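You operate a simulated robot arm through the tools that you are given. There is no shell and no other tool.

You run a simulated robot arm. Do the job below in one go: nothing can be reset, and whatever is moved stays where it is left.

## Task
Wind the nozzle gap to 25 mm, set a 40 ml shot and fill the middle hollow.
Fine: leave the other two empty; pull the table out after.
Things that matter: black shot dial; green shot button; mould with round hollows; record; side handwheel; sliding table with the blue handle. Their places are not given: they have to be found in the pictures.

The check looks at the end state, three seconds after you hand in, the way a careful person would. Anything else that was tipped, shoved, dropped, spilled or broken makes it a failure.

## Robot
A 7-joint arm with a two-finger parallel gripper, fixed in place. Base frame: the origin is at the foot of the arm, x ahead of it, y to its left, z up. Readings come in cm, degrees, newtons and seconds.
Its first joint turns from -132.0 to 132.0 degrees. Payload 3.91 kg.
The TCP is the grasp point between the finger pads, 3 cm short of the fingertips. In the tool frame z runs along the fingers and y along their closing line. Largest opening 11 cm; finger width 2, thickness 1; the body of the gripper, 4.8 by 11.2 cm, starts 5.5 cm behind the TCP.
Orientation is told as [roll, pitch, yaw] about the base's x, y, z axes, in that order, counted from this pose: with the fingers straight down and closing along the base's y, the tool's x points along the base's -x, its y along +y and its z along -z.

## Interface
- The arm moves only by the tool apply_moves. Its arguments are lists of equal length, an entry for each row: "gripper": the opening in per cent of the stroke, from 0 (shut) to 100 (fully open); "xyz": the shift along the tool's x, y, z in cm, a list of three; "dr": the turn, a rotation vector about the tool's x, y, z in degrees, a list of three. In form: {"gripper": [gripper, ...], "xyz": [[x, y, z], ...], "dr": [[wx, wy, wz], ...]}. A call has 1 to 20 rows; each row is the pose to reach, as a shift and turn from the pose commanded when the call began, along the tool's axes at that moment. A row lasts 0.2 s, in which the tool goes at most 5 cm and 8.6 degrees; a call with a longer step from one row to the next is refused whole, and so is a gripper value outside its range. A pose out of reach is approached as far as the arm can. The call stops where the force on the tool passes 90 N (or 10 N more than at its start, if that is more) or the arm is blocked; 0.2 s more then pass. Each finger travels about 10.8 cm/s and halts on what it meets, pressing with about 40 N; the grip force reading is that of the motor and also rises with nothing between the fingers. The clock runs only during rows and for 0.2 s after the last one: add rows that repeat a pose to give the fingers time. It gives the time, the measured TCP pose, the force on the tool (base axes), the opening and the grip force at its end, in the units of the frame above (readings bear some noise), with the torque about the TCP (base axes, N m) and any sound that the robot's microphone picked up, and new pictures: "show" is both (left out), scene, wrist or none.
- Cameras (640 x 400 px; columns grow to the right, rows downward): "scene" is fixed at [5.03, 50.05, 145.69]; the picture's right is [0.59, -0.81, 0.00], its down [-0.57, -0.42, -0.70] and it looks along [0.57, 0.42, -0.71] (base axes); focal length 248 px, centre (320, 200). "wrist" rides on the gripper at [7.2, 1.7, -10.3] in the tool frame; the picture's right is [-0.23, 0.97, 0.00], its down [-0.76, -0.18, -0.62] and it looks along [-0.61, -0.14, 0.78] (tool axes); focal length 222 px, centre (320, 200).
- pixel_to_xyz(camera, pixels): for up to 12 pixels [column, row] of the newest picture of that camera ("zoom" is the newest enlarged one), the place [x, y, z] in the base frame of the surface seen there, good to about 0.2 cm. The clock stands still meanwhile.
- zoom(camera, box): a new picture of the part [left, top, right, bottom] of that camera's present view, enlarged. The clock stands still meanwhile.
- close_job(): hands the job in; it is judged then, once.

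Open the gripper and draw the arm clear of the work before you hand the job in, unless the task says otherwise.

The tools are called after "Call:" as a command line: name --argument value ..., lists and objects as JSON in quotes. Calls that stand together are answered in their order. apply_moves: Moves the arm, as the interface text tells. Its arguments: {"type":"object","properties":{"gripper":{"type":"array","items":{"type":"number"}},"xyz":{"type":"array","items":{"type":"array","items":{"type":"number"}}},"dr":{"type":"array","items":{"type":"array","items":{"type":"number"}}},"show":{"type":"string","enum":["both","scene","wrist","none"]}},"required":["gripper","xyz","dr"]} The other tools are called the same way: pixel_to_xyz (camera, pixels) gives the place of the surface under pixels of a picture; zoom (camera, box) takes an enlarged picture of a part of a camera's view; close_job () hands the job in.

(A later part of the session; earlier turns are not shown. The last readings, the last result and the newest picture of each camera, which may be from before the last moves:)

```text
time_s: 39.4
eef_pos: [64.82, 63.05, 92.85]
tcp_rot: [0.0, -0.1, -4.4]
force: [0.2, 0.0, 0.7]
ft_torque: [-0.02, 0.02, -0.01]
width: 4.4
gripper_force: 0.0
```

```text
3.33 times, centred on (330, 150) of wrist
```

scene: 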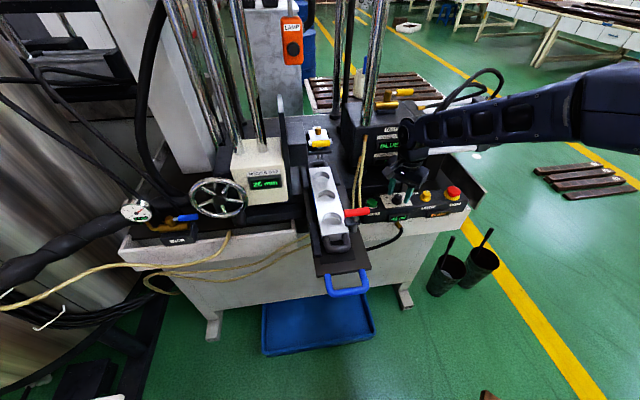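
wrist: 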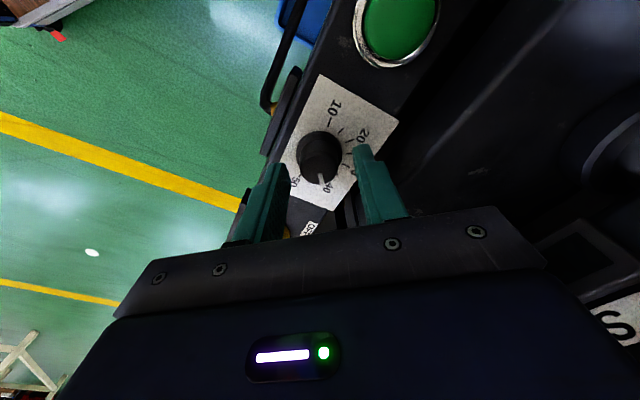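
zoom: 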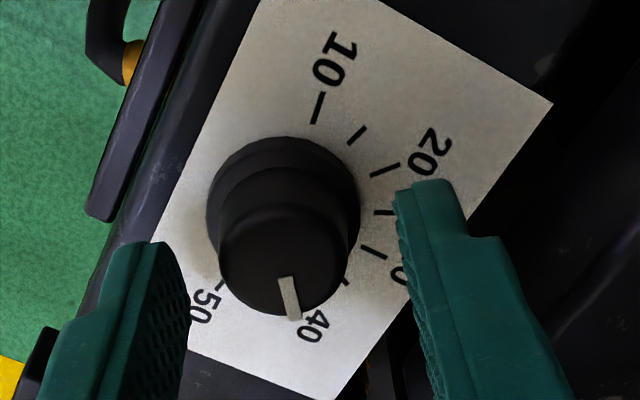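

The dial pointer sits at 40 and the display reads 40 ml. I'll lift clear, turn back to yaw 45° and draw the arm back to the front of the machine.

Call:
apply_moves --gripper '[40, 40, 40, 40, 40, 40, 40, 40, 40, 40, 40, 40]' --xyz '[[0, 0, -4], [0, 0, -8], [0, 0, -12], [2.6, -3.04, -14], [5.2, -6.08, -16], [7.8, -9.12, -18], [10.4, -12.16, -20], [13.0, -15.2, -20], [15.6, -18.24, -20], [18.2, -21.3, -20], [18.2, -21.3, -20], [18.2, -21.3, -20]]' --dr '[[0, 0, 0], [0, 0, 0], [0, 0, 0], [0, 0, -7], [0, 0, -14], [0, 0, -21], [0, 0, -28], [0, 0, -35], [0, 0, -42], [0, 0, -49.4], [0, 0, -49.4], [0, 0, -49.4]]'

Call:
zoom --camera "scene" --box '[280, 110, 400, 210]'

Call:
zoom --camera "scene" --box '[300, 200, 400, 310]'

```text
time_s: 42.0
eef_pos: [44.8, 43.36, 112.62]
tcp_rot: [-0.1, -0.1, 45.0]
force: [-1.1, -0.6, -0.6]
ft_torque: [0.01, 0.02, -0.02]
width: 4.4
gripper_force: 0.1
```

scene: 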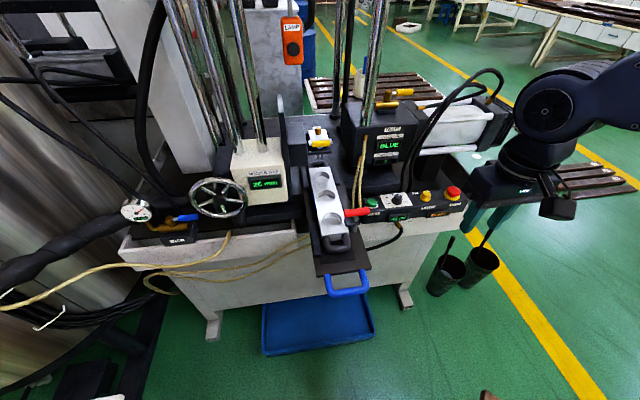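
wrist: 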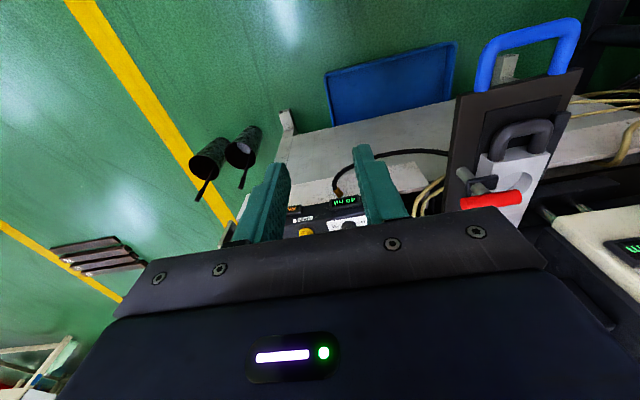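

```text
4.00 times, centred on (340, 160) of scene
```

zoom: 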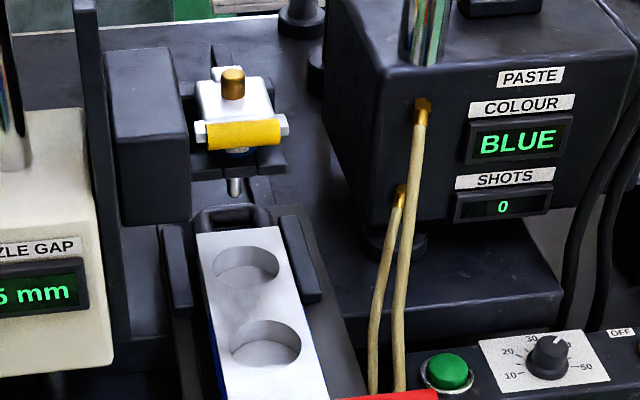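

```text
3.64 times, centred on (350, 255) of scene
```

zoom: 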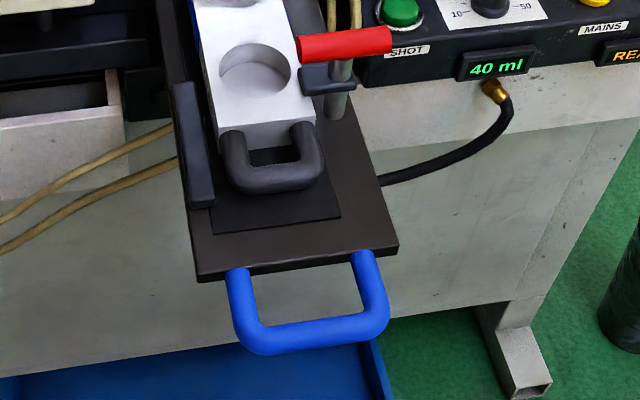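

Both settings are done (25 mm, 40 ml). Now I'll measure the nozzle tip, the hollow rims, the mould top and the blue handle precisely.

Call:
zoom --camera "scene" --box '[295, 150, 365, 250]'

Call:
pixel_to_xyz --camera "zoom" --pixels '[[265, 125], [300, 130], [280, 170], [300, 255], [360, 250], [340, 330], [265, 90], [300, 60], [290, 34], [376, 250], [230, 80], [350, 80]]'

Call:
zoom --camera "scene" --box '[300, 120, 340, 170]'

Call:
pixel_to_xyz --camera "zoom" --pixels '[[300, 300], [300, 315], [300, 270], [310, 200], [300, 140], [240, 330], [370, 330], [200, 240], [420, 240], [300, 100], [300, 350], [330, 250]]'

```text
4.00 times, centred on (330, 200) of scene
```

zoom: 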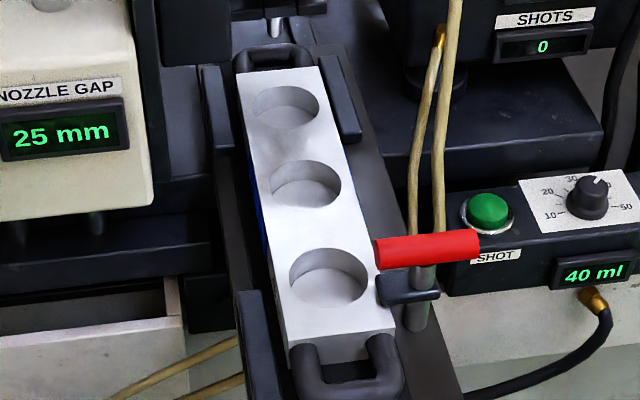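

```text
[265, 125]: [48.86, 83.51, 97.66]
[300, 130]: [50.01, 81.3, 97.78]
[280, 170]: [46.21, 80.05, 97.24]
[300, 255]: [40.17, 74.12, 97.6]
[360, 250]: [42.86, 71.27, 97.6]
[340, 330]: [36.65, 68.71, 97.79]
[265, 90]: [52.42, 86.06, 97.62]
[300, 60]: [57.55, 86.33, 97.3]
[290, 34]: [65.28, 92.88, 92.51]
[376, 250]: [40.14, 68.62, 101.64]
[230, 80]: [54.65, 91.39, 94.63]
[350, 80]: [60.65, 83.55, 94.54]
```

```text
8.00 times, centred on (320, 145) of scene
```

zoom: 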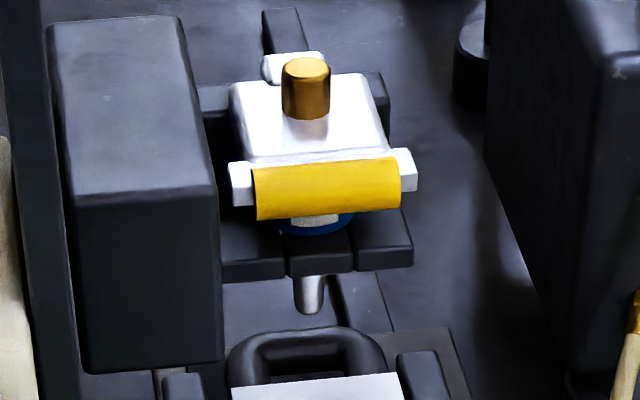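

```text
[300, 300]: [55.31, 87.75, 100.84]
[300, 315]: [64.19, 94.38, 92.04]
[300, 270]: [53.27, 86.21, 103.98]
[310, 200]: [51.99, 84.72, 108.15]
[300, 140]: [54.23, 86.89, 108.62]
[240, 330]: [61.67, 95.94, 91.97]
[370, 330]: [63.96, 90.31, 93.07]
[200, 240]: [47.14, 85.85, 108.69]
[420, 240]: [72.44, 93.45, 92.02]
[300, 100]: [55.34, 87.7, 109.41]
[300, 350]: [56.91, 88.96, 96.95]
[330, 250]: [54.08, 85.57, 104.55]
```

Mould top z≈97.65. Hollow centres are at u≈79.1, 87.6 and 96.1 (v≈-22.7), and the nozzle is at u≈101.6, v≈-22.8, so the table must go in about 14.0 cm for the middle hollow. I'll measure the blue handle next.

Call:
zoom --camera "scene" --box '[310, 250, 390, 310]'

Call:
pixel_to_xyz --camera "zoom" --pixels '[[200, 305], [300, 330], [400, 305], [180, 240], [415, 210], [150, 150], [300, 140], [400, 130], [300, 320], [300, 340], [300, 350], [160, 200]]'

```text
6.67 times, centred on (350, 280) of scene
```

zoom: 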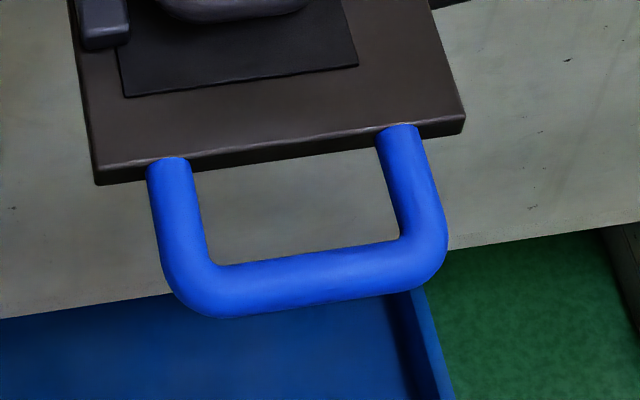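

```text
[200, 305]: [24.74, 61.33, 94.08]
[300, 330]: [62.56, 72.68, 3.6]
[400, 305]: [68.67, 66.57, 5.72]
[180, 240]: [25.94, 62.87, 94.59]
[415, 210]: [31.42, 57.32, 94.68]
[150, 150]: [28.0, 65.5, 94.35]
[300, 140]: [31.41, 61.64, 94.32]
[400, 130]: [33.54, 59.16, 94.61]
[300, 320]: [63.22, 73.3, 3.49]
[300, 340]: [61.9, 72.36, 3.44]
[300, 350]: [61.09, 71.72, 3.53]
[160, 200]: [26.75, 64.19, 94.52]
```

The blue bar's axis is at u≈61.5, z≈93.9 (about 1.45 cm thick), v from -26 to -18, with a 3.4 cm gap to the table edge. I'll move above it and turn the tool so the fingers close along u.

Call:
apply_moves --gripper '[40, 40, 35, 30, 30, 30, 30, 30, 30, 30, 30, 30]' --xyz '[[0.1, 2.1, 0.8], [0.2, 4.2, 1.6], [0.3, 6.3, 2.4], [0.4, 8.4, 3.2], [0.5, 10.5, 4.0], [0.6, 12.6, 4.8], [0.7, 14.7, 5.6], [0.8, 16.8, 6.4], [0.84, 18.9, 7.2], [0.84, 21.0, 8.0], [0.84, 23.2, 8.6], [0.84, 23.2, 8.6]]' --dr '[[0, 0, 8.2], [0, 0, 16.4], [0, 0, 24.6], [0, 0, 32.8], [0, 0, 41], [0, 0, 49.2], [0, 0, 57.4], [0, 0, 65.6], [0, 0, 73.8], [0, 0, 82], [0, 0, 90], [0, 0, 90]]'

Call:
zoom --camera "scene" --box '[290, 220, 410, 320]'

```text
time_s: 44.6
eef_pos: [28.03, 59.35, 104.22]
tcp_rot: [0.0, -0.2, -45.1]
force: [0.6, 0.6, -0.1]
ft_torque: [-0.04, 0.01, -0.01]
width: 3.31
gripper_force: 0.1
```

scene: 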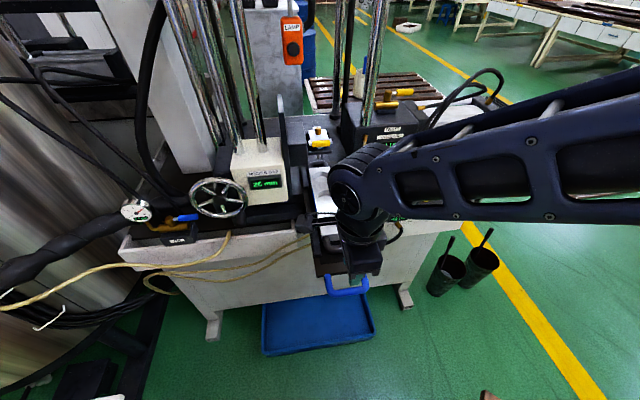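
wrist: 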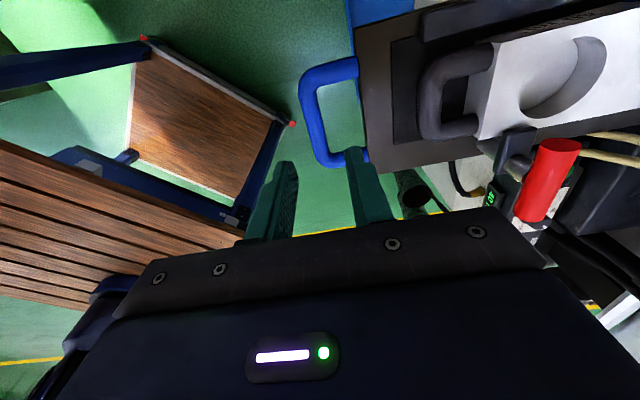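

```text
4.00 times, centred on (350, 270) of scene
```

zoom: 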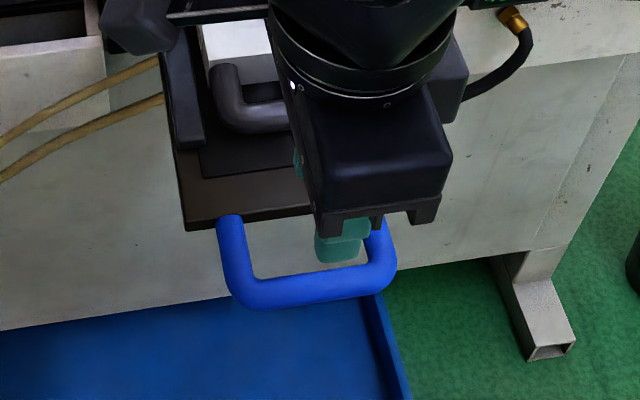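

The bar should project at about (317,128) in the wrist view. I'll confirm its position before descending.

Call:
pixel_to_xyz --camera "wrist" --pixels '[[310, 100], [316, 115], [320, 128], [305, 115], [325, 115], [313, 85], [340, 70], [345, 155], [312, 128], [328, 128]]'

Call:
zoom --camera "wrist" --box '[240, 40, 420, 240]'

```text
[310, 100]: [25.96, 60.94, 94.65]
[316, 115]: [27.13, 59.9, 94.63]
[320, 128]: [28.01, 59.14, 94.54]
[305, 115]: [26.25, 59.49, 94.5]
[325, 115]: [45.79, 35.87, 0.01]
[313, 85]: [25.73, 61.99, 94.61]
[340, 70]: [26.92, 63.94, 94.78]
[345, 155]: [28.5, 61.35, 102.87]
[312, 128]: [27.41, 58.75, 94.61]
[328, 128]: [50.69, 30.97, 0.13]
```

```text
2.00 times, centred on (330, 140) of wrist
```

zoom: 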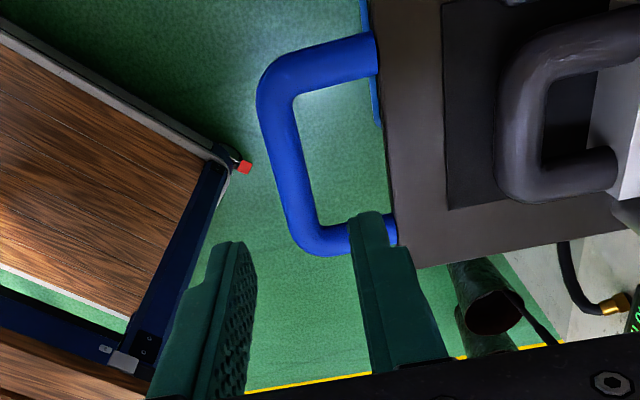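

The bar is centred at u≈61.2. I'll shift -0.55 cm in u and descend with the fingers straddling the bar to TCP z≈94.4.

Call:
apply_moves --gripper '[30, 30, 30, 30, 30]' --xyz '[[0, -0.55, 2.5], [0, -0.55, 5], [0, -0.55, 7.5], [0, -0.55, 9.8], [0, -0.55, 9.8]]' --dr '[[0, 0, 0], [0, 0, 0], [0, 0, 0], [0, 0, 0], [0, 0, 0]]'

Call:
zoom --camera "wrist" --box '[240, 40, 420, 240]'

Call:
zoom --camera "scene" --box '[290, 220, 410, 320]'

```text
time_s: 45.8
eef_pos: [27.48, 58.86, 94.27]
tcp_rot: [0.0, -0.1, -45.0]
force: [0.6, 1.1, -0.1]
ft_torque: [-0.01, 0.01, 0.02]
width: 3.29
gripper_force: 0.0
```

scene: 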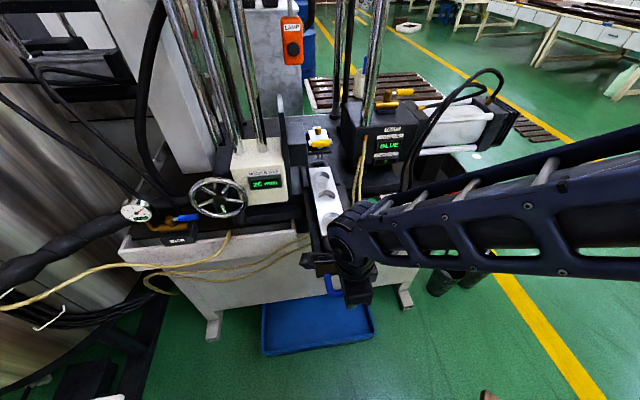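
wrist: 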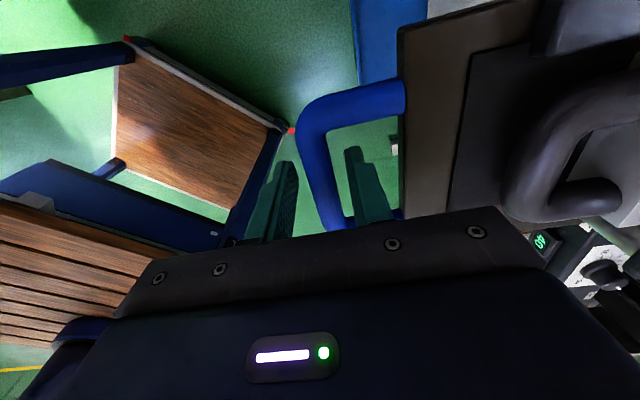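

```text
2.00 times, centred on (330, 140) of wrist
```

zoom: 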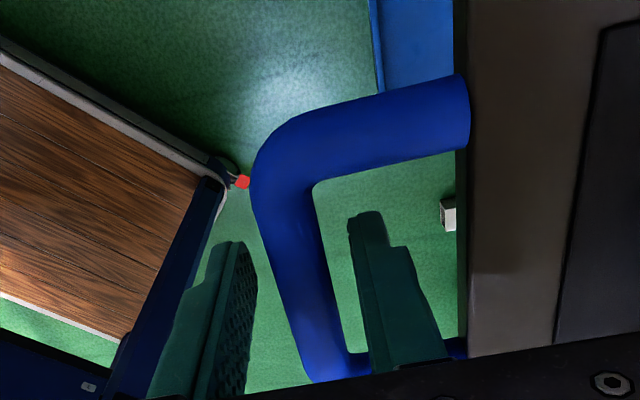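

```text
4.00 times, centred on (350, 270) of scene
```

zoom: 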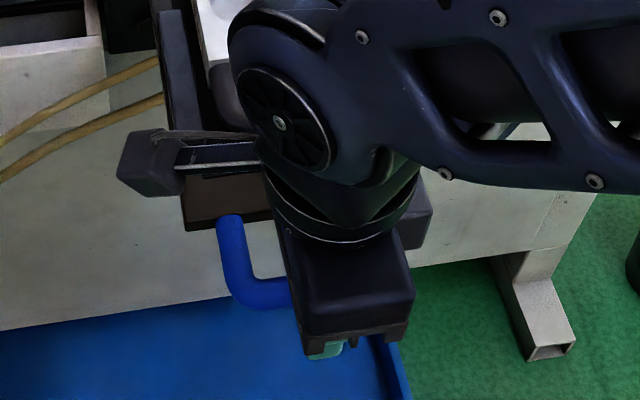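

The bar sits between the fingers. I'll close on it and check.

Call:
apply_moves --gripper '[15, 8, 8]' --xyz '[[0, 0, 0], [0, 0, 0], [0, 0, 0]]' --dr '[[0, 0, 0], [0, 0, 0], [0, 0, 0]]' --show "wrist"

Call:
zoom --camera "scene" --box '[280, 120, 400, 220]'

```text
time_s: 46.6
eef_pos: [27.58, 58.79, 94.44]
tcp_rot: [0.0, -0.1, -45.0]
force: [3.1, -0.2, -0.3]
ft_torque: [0.3, 0.28, 0.99]
width: 1.6
gripper_force: 45.1
```

wrist: 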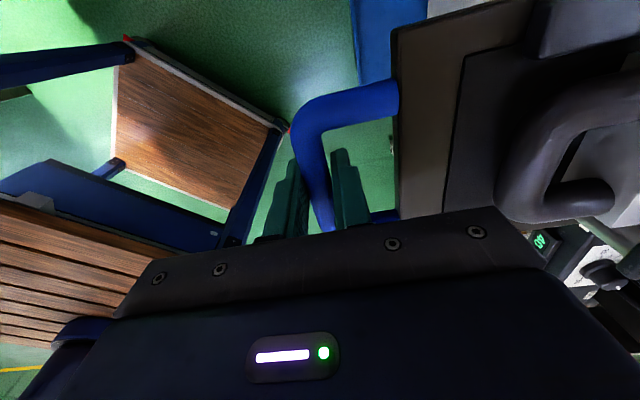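

```text
4.00 times, centred on (340, 170) of scene
```

zoom: 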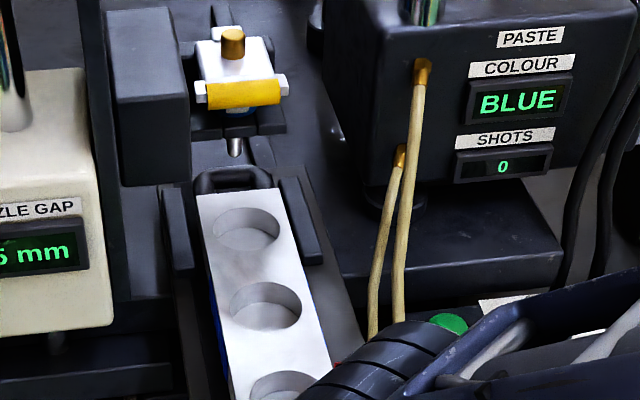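

Gripped (1.6 cm). The arm's wrist link appears near the red lever and SHOT button in this view, so I'll check its actual height before pushing.

Call:
pixel_to_xyz --camera "zoom" --pixels '[[390, 370], [420, 345], [338, 366], [448, 322], [480, 370], [560, 330], [330, 390], [500, 340]]'

Call:
zoom --camera "scene" --box '[280, 180, 480, 330]'

```text
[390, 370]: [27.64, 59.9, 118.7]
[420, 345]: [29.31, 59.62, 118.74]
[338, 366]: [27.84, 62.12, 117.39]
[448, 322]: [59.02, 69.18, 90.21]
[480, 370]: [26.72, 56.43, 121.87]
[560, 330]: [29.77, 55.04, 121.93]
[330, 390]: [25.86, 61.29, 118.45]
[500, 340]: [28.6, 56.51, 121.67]
```

```text
2.67 times, centred on (380, 255) of scene
```

zoom: 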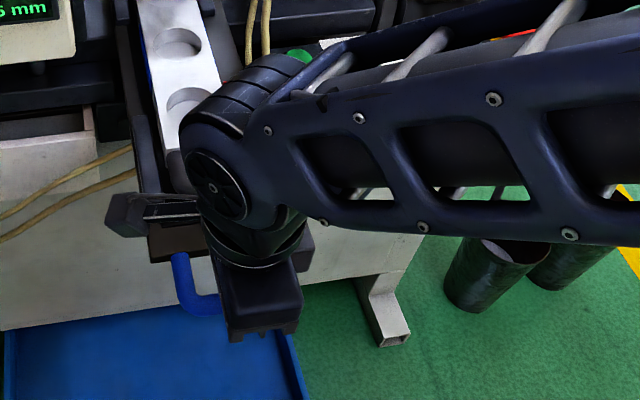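

The link is at z≈118–122, well clear. I'll push the table in slowly, 4.5 cm first, watching force and sound.

Call:
apply_moves --gripper '[8, 8, 8, 8, 8]' --xyz '[[0, 0.5, 0], [0, 1.5, 0], [0, 3.0, 0], [0, 4.5, 0], [0, 4.5, 0]]' --dr '[[0, 0, 0], [0, 0, 0], [0, 0, 0], [0, 0, 0], [0, 0, 0]]' --show "scene"

Call:
zoom --camera "scene" --box '[280, 120, 400, 220]'

```text
time_s: 47.8
eef_pos: [30.73, 62.07, 94.32]
tcp_rot: [0.1, -0.1, -45.1]
force: [0.9, 3.0, -1.6]
ft_torque: [-0.14, -0.2, 0.88]
width: 1.58
gripper_force: 44.9
```

scene: 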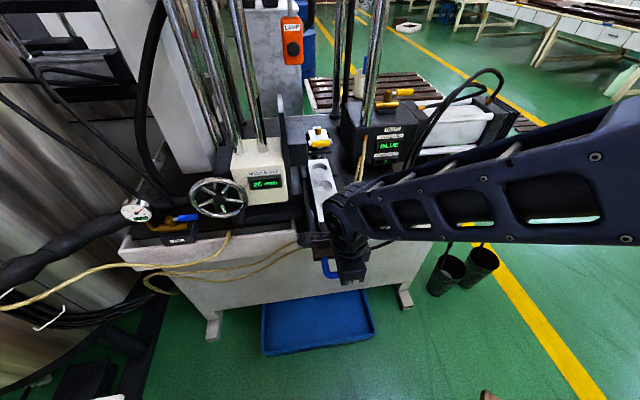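

```text
4.00 times, centred on (340, 170) of scene
```

zoom: 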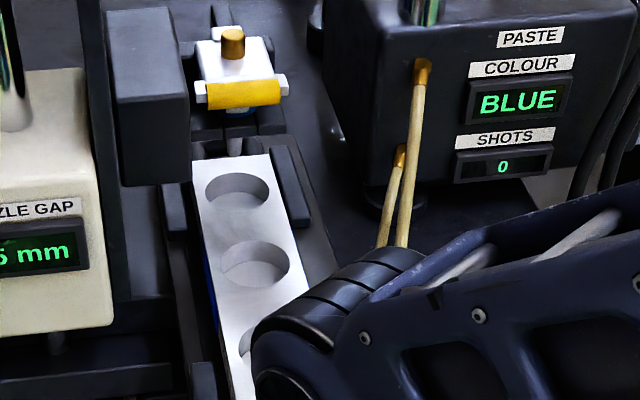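

The table slides easily (about 3 N). I'll push a further 9.4 cm to bring the middle hollow under the nozzle.

Call:
apply_moves --gripper '[8, 8, 8, 8, 8, 8, 8, 8, 8]' --xyz '[[0, 0.7, 0], [0, 2.0, 0], [0, 3.5, 0], [0, 5.0, 0], [0, 6.5, 0], [0, 8.0, 0], [0, 9.0, 0], [0, 9.4, 0], [0, 9.4, 0]]' --dr '[[0, 0, 0], [0, 0, 0], [0, 0, 0], [0, 0, 0], [0, 0, 0], [0, 0, 0], [0, 0, 0], [0, 0, 0], [0, 0, 0]]'

Call:
zoom --camera "scene" --box '[280, 110, 380, 210]'

```text
time_s: 49.8
eef_pos: [37.21, 68.45, 94.34]
tcp_rot: [-0.1, -0.1, -45.0]
force: [-23.6, 17.9, -17.9]
ft_torque: [0.12, 0.16, 0.9]
width: 1.58
gripper_force: 44.6
```

scene: 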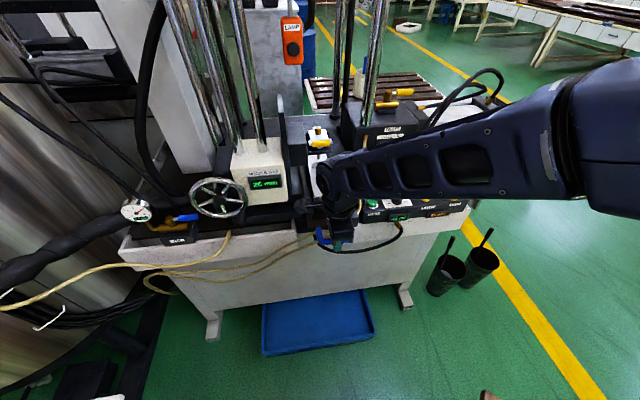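
wrist: 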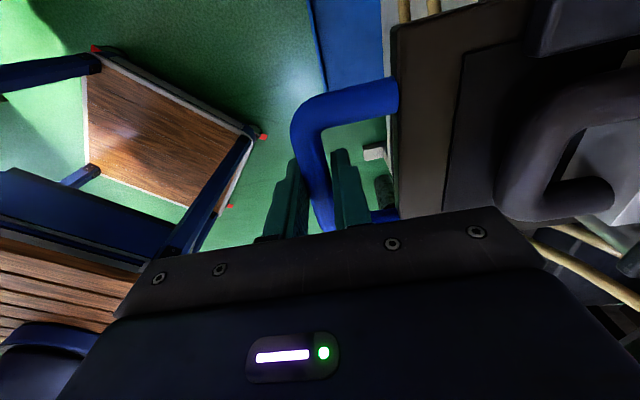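

```text
4.00 times, centred on (330, 160) of scene
```

zoom: 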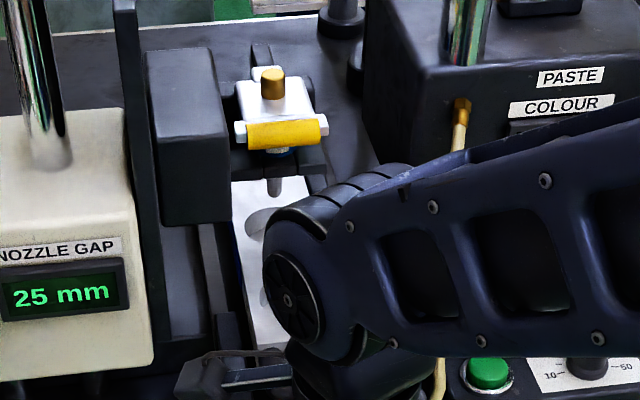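

The table moved in as commanded (TCP u=74.7, force along u about 4 N). I'll open the fingers, lift off the handle and clear the view to check alignment.

Call:
apply_moves --gripper '[20, 30, 30, 30, 30, 30, 30, 30, 30, 30]' --xyz '[[0, 0, 0], [0, 0, 0], [0, 0, 0], [0, 0, -3], [0, 0, -6], [0, 0, -10], [0, -4, -13], [0, -8, -15], [0, -12, -15], [0, -12, -15]]' --dr '[[0, 0, 0], [0, 0, 0], [0, 0, 0], [0, 0, 0], [0, 0, 0], [0, 0, 0], [0, 0, 0], [0, 0, 0], [0, 0, 0], [0, 0, 0]]'

Call:
zoom --camera "scene" --box '[280, 110, 380, 210]'

Call:
zoom --camera "scene" --box '[260, 130, 460, 280]'

```text
time_s: 52.0
eef_pos: [28.89, 59.82, 109.44]
tcp_rot: [-0.1, -0.2, -45.1]
force: [0.5, -0.1, 0.0]
ft_torque: [-0.02, 0.02, 0.01]
width: 3.28
gripper_force: 0.0
```

scene: 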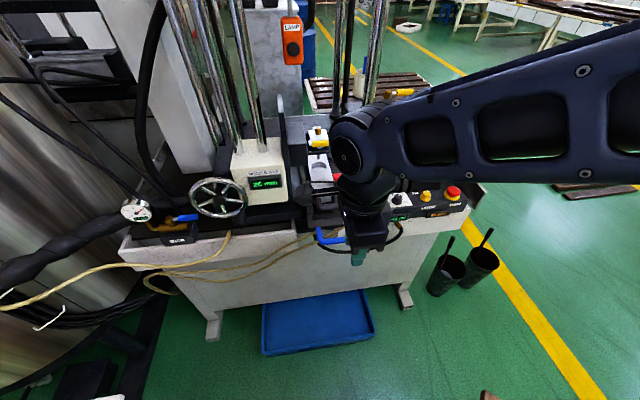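
wrist: 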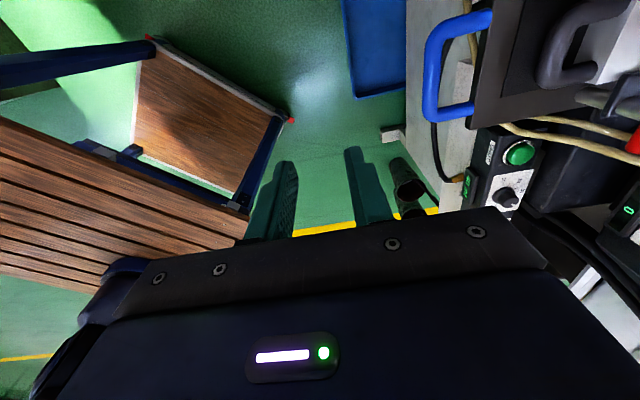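

```text
4.00 times, centred on (330, 160) of scene
```

zoom: 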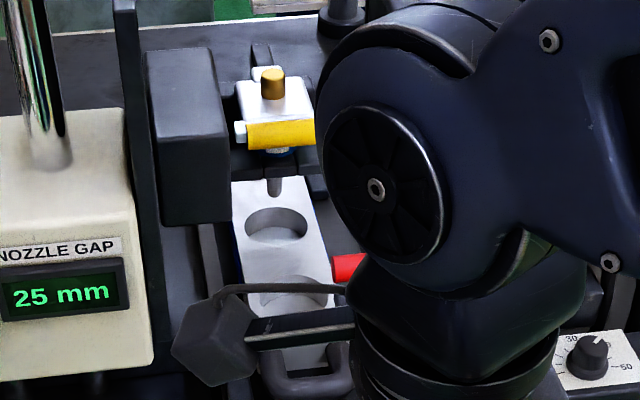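

```text
2.67 times, centred on (360, 205) of scene
```

zoom: 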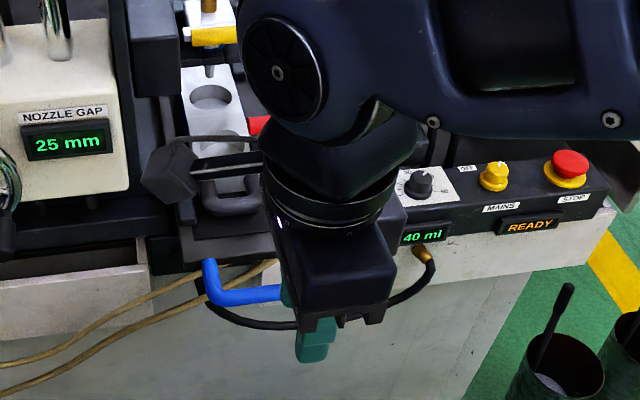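

The middle hollow sits at the nozzle (hollow centre u≈101.1, nozzle u≈101.5). I'll swing the arm to the right, unwinding to yaw 90° for pressing the button, so I can measure the alignment unobstructed.

Call:
apply_moves --gripper '[30, 30, 30, 20, 10, 5, 5, 5, 5, 5, 5, 5, 5, 5, 5, 5, 5]' --xyz '[[-1.4, -0.2, -0.5], [-2.8, -0.4, -1], [-4.2, -0.6, -1.5], [-5.6, -0.8, -2], [-7.0, -1, -2.5], [-8.4, -1, -3], [-9.8, -1, -3], [-11.2, -1, -3], [-12.6, -1, -3], [-14, -1, -3], [-15.4, -1, -3], [-16.8, -1, -3], [-18.2, -1, -3], [-19.6, -1, -3], [-21, -1, -3], [-22, -1, -3], [-22, -1, -3]]' --dr '[[0, 0, -8.4], [0, 0, -16.8], [0, 0, -25.2], [0, 0, -33.6], [0, 0, -42], [0, 0, -50.4], [0, 0, -58.8], [0, 0, -67.2], [0, 0, -75.6], [0, 0, -84], [0, 0, -92.4], [0, 0, -100.8], [0, 0, -109.2], [0, 0, -117.6], [0, 0, -126], [0, 0, -134.4], [0, 0, -135]]'

Call:
zoom --camera "scene" --box '[290, 120, 350, 180]'

Call:
zoom --camera "scene" --box '[260, 130, 460, 280]'

```text
time_s: 55.6
eef_pos: [43.58, 43.87, 112.54]
tcp_rot: [0.0, 0.1, 90.0]
force: [-0.6, -0.3, -0.2]
ft_torque: [-0.02, -0.01, 0.0]
width: 0.57
gripper_force: 0.1
```

scene: 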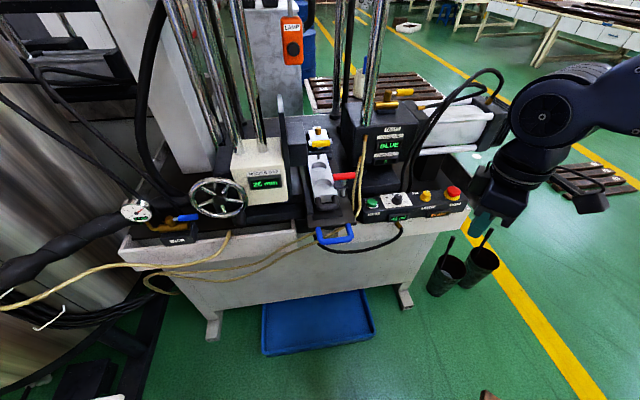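
wrist: 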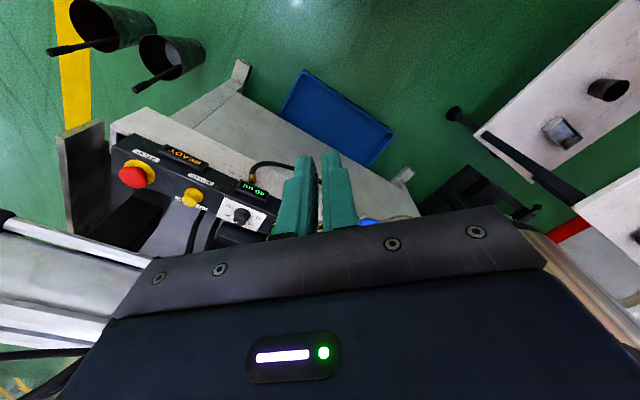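

```text
6.67 times, centred on (320, 150) of scene
```

zoom: 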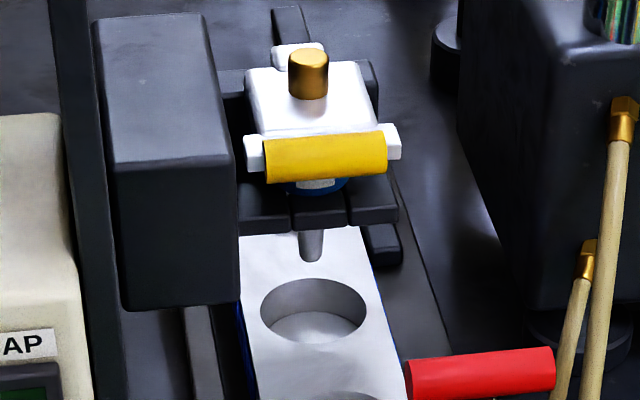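

```text
2.67 times, centred on (360, 205) of scene
```

zoom: 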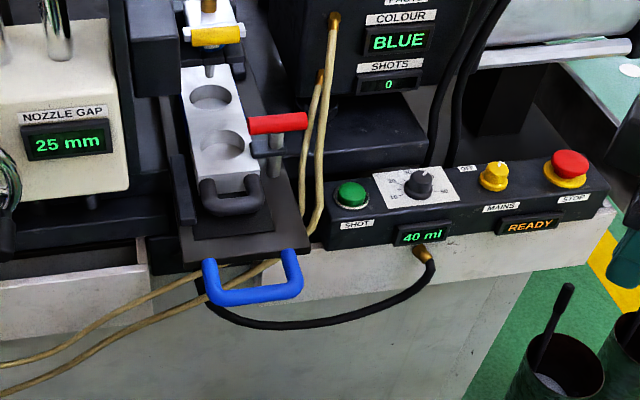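

The nozzle tip is at (311,260) in the zoom and the hollow ellipse is centred at (313,311). I'll query surface points on the nozzle and around the hollow rim to get the exact offset.

Call:
zoom --camera "scene" --box '[303, 140, 335, 180]'

Call:
pixel_to_xyz --camera "zoom" --pixels '[[310, 175], [310, 200], [310, 220], [310, 230], [297, 200], [325, 200], [310, 250], [310, 262], [320, 355], [320, 372], [225, 305], [400, 305]]'

```text
10.00 times, centred on (319, 160) of scene
```

zoom: 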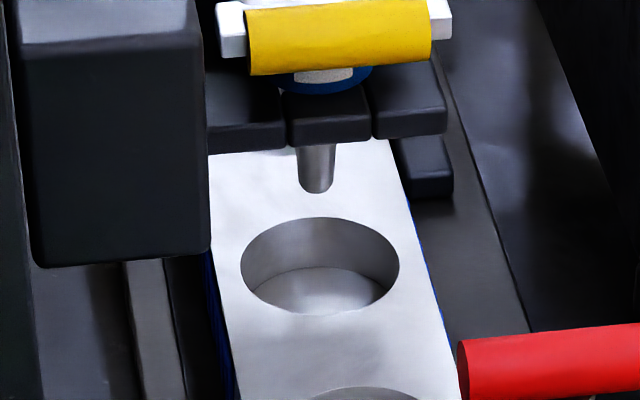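

```text
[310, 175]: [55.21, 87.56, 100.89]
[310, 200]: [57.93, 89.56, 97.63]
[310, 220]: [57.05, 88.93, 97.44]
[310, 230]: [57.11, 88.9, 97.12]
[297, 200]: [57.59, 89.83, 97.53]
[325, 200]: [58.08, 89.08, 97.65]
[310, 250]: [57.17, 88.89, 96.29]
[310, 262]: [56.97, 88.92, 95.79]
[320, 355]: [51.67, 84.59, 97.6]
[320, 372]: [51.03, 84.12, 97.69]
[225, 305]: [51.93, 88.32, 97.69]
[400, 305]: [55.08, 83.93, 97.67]
```

The hollow centre is about 0.5 cm short of the nozzle axis. It's inside already, but I'll nudge the table in by 0.5 cm. First I'll check the height of the black cable under the handle.

Call:
pixel_to_xyz --camera "scene" --pixels '[[352, 251], [340, 249], [370, 248], [390, 240], [334, 241], [334, 236], [318, 235], [350, 232], [320, 246], [345, 241]]'

Call:
zoom --camera "scene" --box '[300, 210, 380, 270]'

```text
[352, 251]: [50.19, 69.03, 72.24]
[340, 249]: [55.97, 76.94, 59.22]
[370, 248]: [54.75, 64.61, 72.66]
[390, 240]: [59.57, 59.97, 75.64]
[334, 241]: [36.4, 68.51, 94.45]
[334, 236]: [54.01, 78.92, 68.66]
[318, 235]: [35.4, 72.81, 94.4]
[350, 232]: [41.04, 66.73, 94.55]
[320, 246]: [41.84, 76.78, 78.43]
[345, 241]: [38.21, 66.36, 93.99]
```

```text
6.67 times, centred on (340, 240) of scene
```

zoom: 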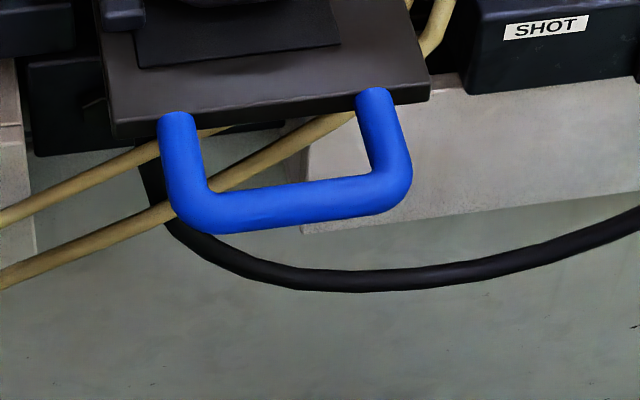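

The cable is far below (z≈72) and the bar's front face is at u≈74. With closed fingers at yaw 45°, I'll move to a spot in front of the bar (u≈70.8, v≈-22.2) at z≈104.

Call:
apply_moves --gripper '[2, 2, 2, 2, 2, 2, 2, 2]' --xyz '[[-3.65, 1.535, 0], [-7.3, 3.07, 0], [-10.95, 4.6, 0], [-14.6, 6.14, 2], [-18.25, 7.68, 5], [-21.89, 9.21, 8.5], [-21.89, 9.21, 8.5], [-21.89, 9.21, 8.5]]' --dr '[[0, 0, 7.5], [0, 0, 15], [0, 0, 22.5], [0, 0, 30], [0, 0, 37.5], [0, 0, 45], [0, 0, 45], [0, 0, 45]]'

```text
refused: row 6 steps farther than a row can; nothing moved
```

Row 6 exceeded the step length, so I'll spread the motion over more rows.

Call:
apply_moves --gripper '[2, 2, 2, 2, 2, 2, 2, 2, 2, 2]' --xyz '[[-2.74, 1.15, 0], [-5.47, 2.3, 0], [-8.2, 3.45, 0], [-10.95, 4.6, 0], [-13.7, 5.75, 1.5], [-16.4, 6.9, 3.5], [-19.15, 8.06, 6], [-21.89, 9.21, 8.5], [-21.89, 9.21, 8.5], [-21.89, 9.21, 8.5]]' --dr '[[0, 0, 6], [0, 0, 12], [0, 0, 18], [0, 0, 24], [0, 0, 30], [0, 0, 36], [0, 0, 42], [0, 0, 45], [0, 0, 45], [0, 0, 45]]'

Call:
zoom --camera "wrist" --box '[220, 40, 420, 240]'

```text
time_s: 57.8
eef_pos: [34.57, 65.59, 103.98]
tcp_rot: [-0.2, 0.0, 44.9]
force: [0.2, -1.1, 1.3]
ft_torque: [0.02, 0.02, 0.0]
width: 0.24
gripper_force: 0.1
```

scene: 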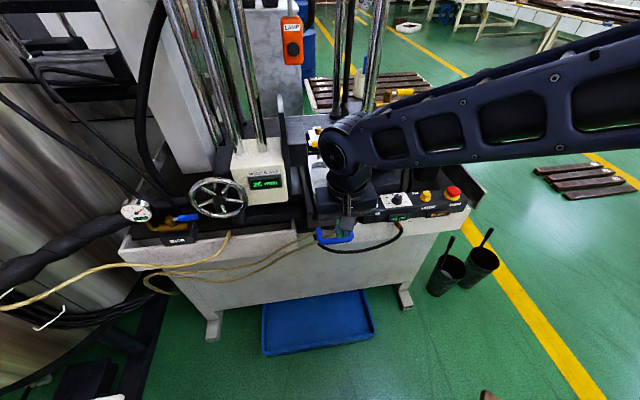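
wrist: 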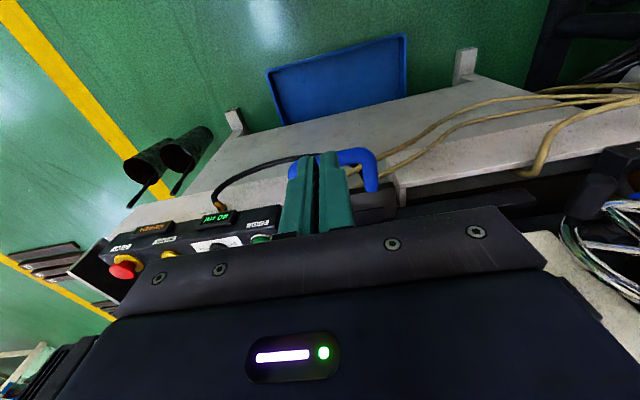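

```text
2.00 times, centred on (320, 140) of wrist
```

zoom: 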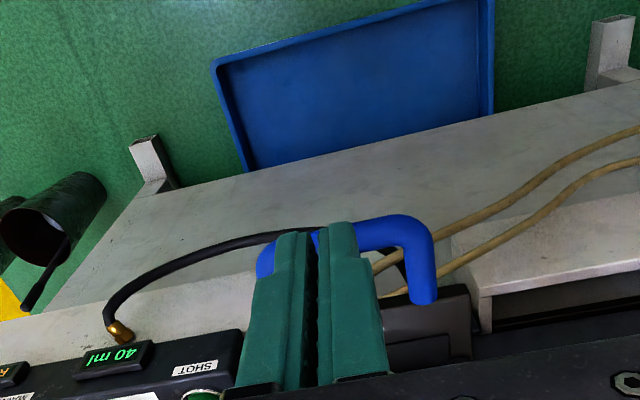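

TCP is at u=70.8, v=-21.9, about 2 cm in front of the bar. I'll descend to z≈94.6 and creep forward until contact.

Call:
apply_moves --gripper '[2, 2, 2, 2, 2, 2]' --xyz '[[0, 0, 3], [0, 0, 6], [0, 0, 9.4], [-0.8, 0, 9.4], [-1.6, 0, 9.4], [-1.6, 0, 9.4]]' --dr '[[0, 0, 0], [0, 0, 0], [0, 0, 0], [0, 0, 0], [0, 0, 0], [0, 0, 0]]' --show "wrist"

Call:
zoom --camera "wrist" --box '[220, 40, 420, 240]'

Call:
zoom --camera "scene" --box '[280, 190, 400, 280]'

```text
time_s: 59.2
eef_pos: [35.68, 66.74, 94.54]
tcp_rot: [-0.1, -0.1, 45.0]
force: [0.1, 0.1, 0.7]
ft_torque: [0.02, -0.02, 0.01]
width: 0.23
gripper_force: 0.1
```

wrist: 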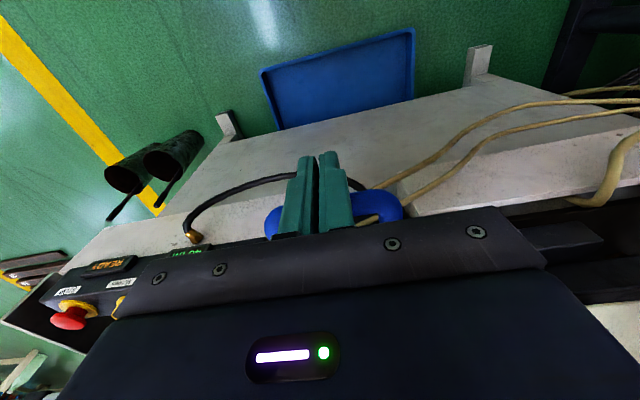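

```text
2.00 times, centred on (320, 140) of wrist
```

zoom: 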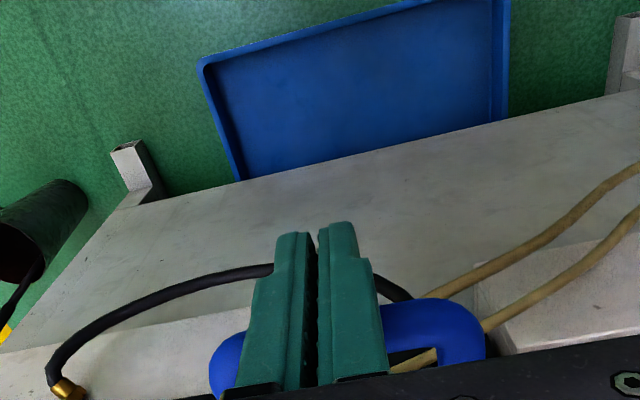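

```text
4.44 times, centred on (340, 235) of scene
```

zoom: 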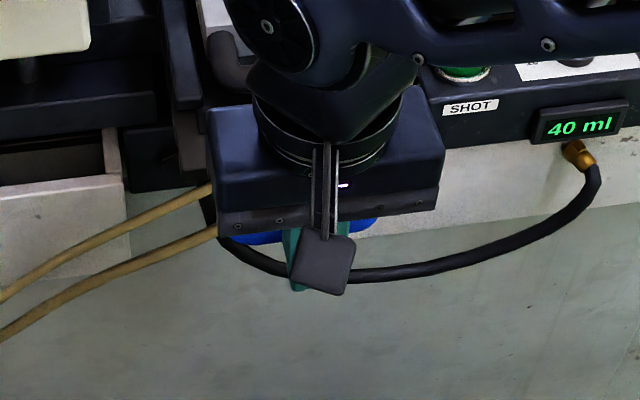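

No contact yet (u=72.4, front face 73.4 against the bar at 74.0). I'll advance 1.15 cm slowly, which should push the table about 0.5 cm, then back off.

Call:
apply_moves --gripper '[2, 2, 2, 2, 2, 2, 2]' --xyz '[[-0.2, 0, 0], [-0.4, 0, 0], [-0.6, 0, 0], [-0.8, 0, 0], [-1.0, 0, 0], [-1.15, 0, 0], [-1.15, 0, 0]]' --dr '[[0, 0, 0], [0, 0, 0], [0, 0, 0], [0, 0, 0], [0, 0, 0], [0, 0, 0], [0, 0, 0]]' --show "none"

Call:
apply_moves --gripper '[2, 2, 2, 2, 2, 2, 2, 2, 2]' --xyz '[[1.5, 0, 0], [3, 0, 0], [3, 0, -4], [3, 0, -8], [5, 0, -12], [8, 0, -15], [10, -4, -15], [10, -8, -15], [10, -8, -15]]' --dr '[[0, 0, 0], [0, 0, 0], [0, 0, 0], [0, 0, 0], [0, 0, 0], [0, 0, 0], [0, 0, 0], [0, 0, 0], [0, 0, 0]]' --show "scene"

```text
time_s: 60.8
eef_pos: [36.41, 67.6, 94.61]
tcp_rot: [-0.1, -0.1, 44.9]
force: [-1.3, -3.2, -0.6]
ft_torque: [-0.05, -0.01, 0.04]
width: 0.21
gripper_force: 0.2
```

```text
time_s: 62.8
eef_pos: [34.92, 54.63, 109.75]
tcp_rot: [-0.2, 0.1, 45.0]
force: [-1.4, 0.3, -0.2]
ft_torque: [-0.01, 0.01, -0.02]
width: 0.24
gripper_force: 0.0
```

scene: 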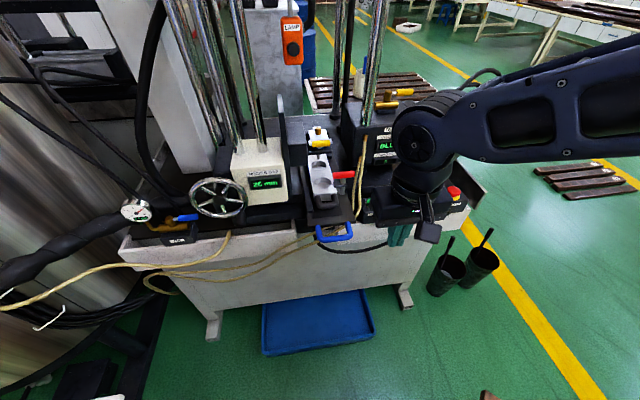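

Contact was made (about 3 N). I'll recheck the nozzle/hollow alignment.

Call:
zoom --camera "scene" --box '[303, 140, 335, 180]'

Call:
pixel_to_xyz --camera "zoom" --pixels '[[312, 175], [312, 215], [312, 225], [312, 250], [225, 305], [320, 330], [330, 380], [450, 360]]'

```text
10.00 times, centred on (319, 160) of scene
```

zoom: 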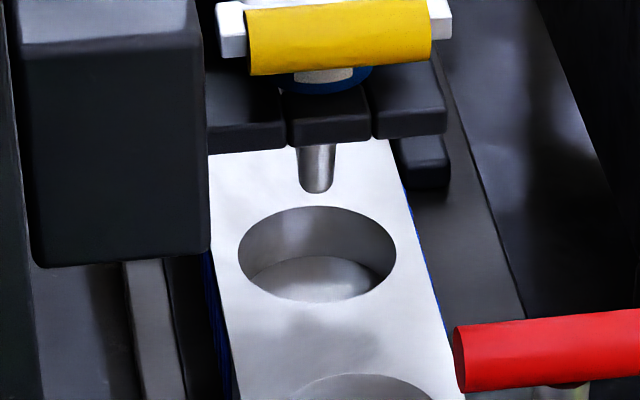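

```text
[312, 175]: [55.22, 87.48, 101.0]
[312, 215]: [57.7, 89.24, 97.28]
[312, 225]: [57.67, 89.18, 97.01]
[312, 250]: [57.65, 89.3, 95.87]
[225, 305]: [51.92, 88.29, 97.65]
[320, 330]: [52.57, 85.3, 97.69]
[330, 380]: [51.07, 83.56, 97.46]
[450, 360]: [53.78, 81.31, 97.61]
```

The hollow centre is now at u≈101.5, right under the nozzle (u≈101.6), with v matching. Before pressing SHOT, I'll measure the hoses and the red lever end near the button.

Call:
zoom --camera "scene" --box '[325, 130, 405, 220]'

Call:
pixel_to_xyz --camera "zoom" --pixels '[[345, 120], [335, 180], [325, 240], [320, 270], [315, 300], [370, 100], [360, 180], [350, 250], [340, 310], [330, 205], [195, 215], [320, 330]]'

```text
4.44 times, centred on (365, 175) of scene
```

zoom: 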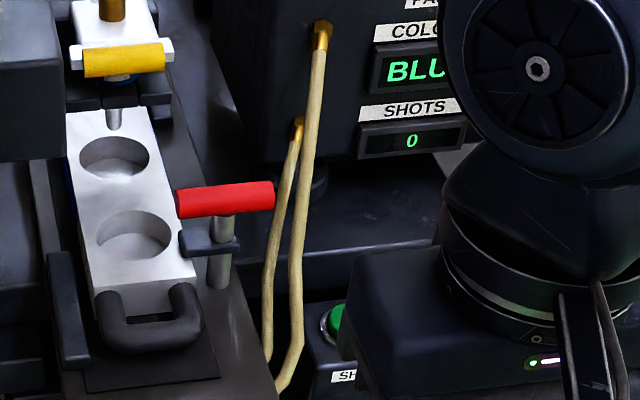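

```text
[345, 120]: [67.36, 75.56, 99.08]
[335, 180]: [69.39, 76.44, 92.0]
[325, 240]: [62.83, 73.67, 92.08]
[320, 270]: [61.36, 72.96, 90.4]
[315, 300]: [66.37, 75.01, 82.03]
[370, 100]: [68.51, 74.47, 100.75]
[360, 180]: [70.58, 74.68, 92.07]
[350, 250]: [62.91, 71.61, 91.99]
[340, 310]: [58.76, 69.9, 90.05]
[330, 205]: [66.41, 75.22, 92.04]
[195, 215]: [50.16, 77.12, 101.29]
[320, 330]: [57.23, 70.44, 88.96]
```

Those points missed the hoses, so I'll query directly on them and on the lever's right end.

Call:
pixel_to_xyz --camera "zoom" --pixels '[[315, 80], [308, 130], [302, 180], [296, 230], [294, 280], [298, 330], [288, 170], [277, 220], [270, 270], [267, 320], [268, 195], [270, 205]]'

```text
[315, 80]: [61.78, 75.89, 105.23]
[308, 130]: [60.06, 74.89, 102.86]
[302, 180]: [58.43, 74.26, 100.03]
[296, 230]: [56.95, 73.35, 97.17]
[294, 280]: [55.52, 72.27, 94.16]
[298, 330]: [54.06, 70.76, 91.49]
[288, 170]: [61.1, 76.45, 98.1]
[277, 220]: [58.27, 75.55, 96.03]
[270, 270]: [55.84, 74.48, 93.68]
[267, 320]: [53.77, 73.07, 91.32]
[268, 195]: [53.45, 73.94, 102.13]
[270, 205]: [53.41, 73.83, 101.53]
```

The hose passes at v≈-11.8 and the lever end is at v≈-14.5, so yaw 90° over the button (58.3, 69.15) leaves about 2 cm on each side. I'll move above the button with fingers shut.

Call:
apply_moves --gripper '[0, 0, 0, 0, 0, 0, 0, 0, 0]' --xyz '[[-3.35, -0.78, 0], [-6.7, -1.57, 0.5], [-10.05, -2.35, 1], [-13.4, -3.13, 1.5], [-16.75, -3.92, 2], [-20.1, -4.7, 2.5], [-23.45, -5.49, 3], [-26.8, -6.27, 3.75], [-26.8, -6.27, 3.75]]' --dr '[[0, 0, -5.6], [0, 0, -11.2], [0, 0, -16.8], [0, 0, -22.5], [0, 0, -28.1], [0, 0, -33.7], [0, 0, -39.3], [0, 0, -45], [0, 0, -45]]'

Call:
zoom --camera "wrist" --box '[220, 40, 420, 240]'

Call:
zoom --camera "scene" --box '[310, 130, 430, 230]'

```text
time_s: 64.8
eef_pos: [58.36, 69.37, 105.86]
tcp_rot: [-0.2, 0.1, 90.0]
force: [-0.4, -0.3, 0.2]
ft_torque: [0.02, 0.0, 0.01]
width: 0.0
gripper_force: 38.0
```

scene: 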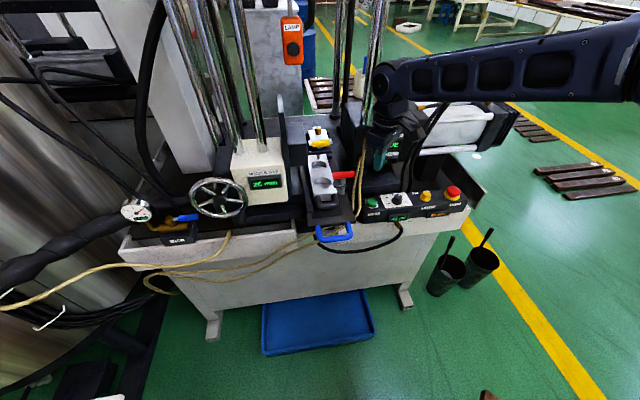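
wrist: 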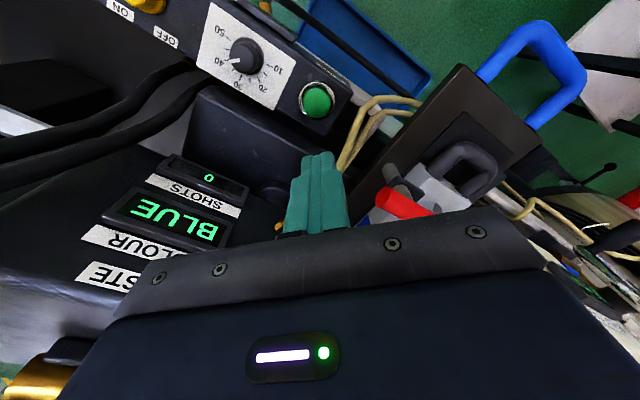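

```text
2.00 times, centred on (320, 140) of wrist
```

zoom: 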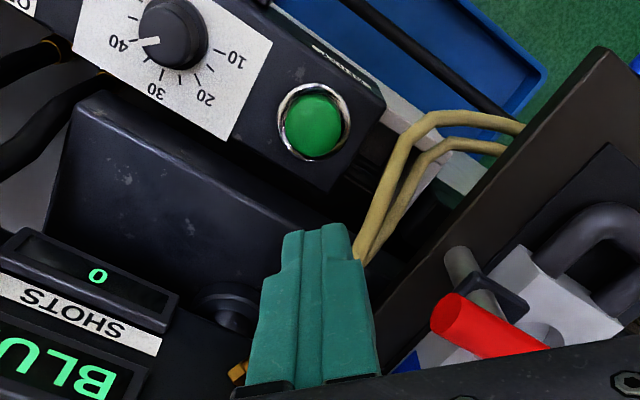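

```text
4.00 times, centred on (370, 180) of scene
```

zoom: 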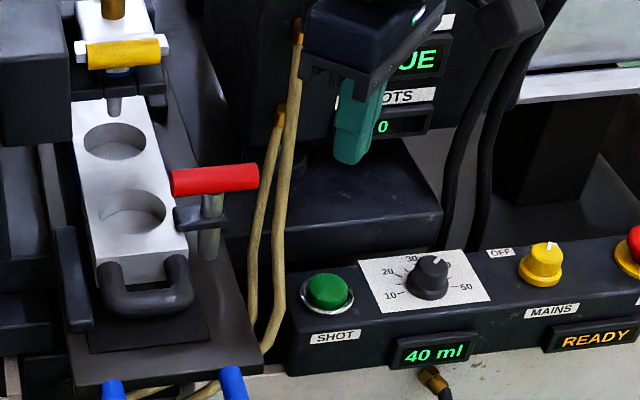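

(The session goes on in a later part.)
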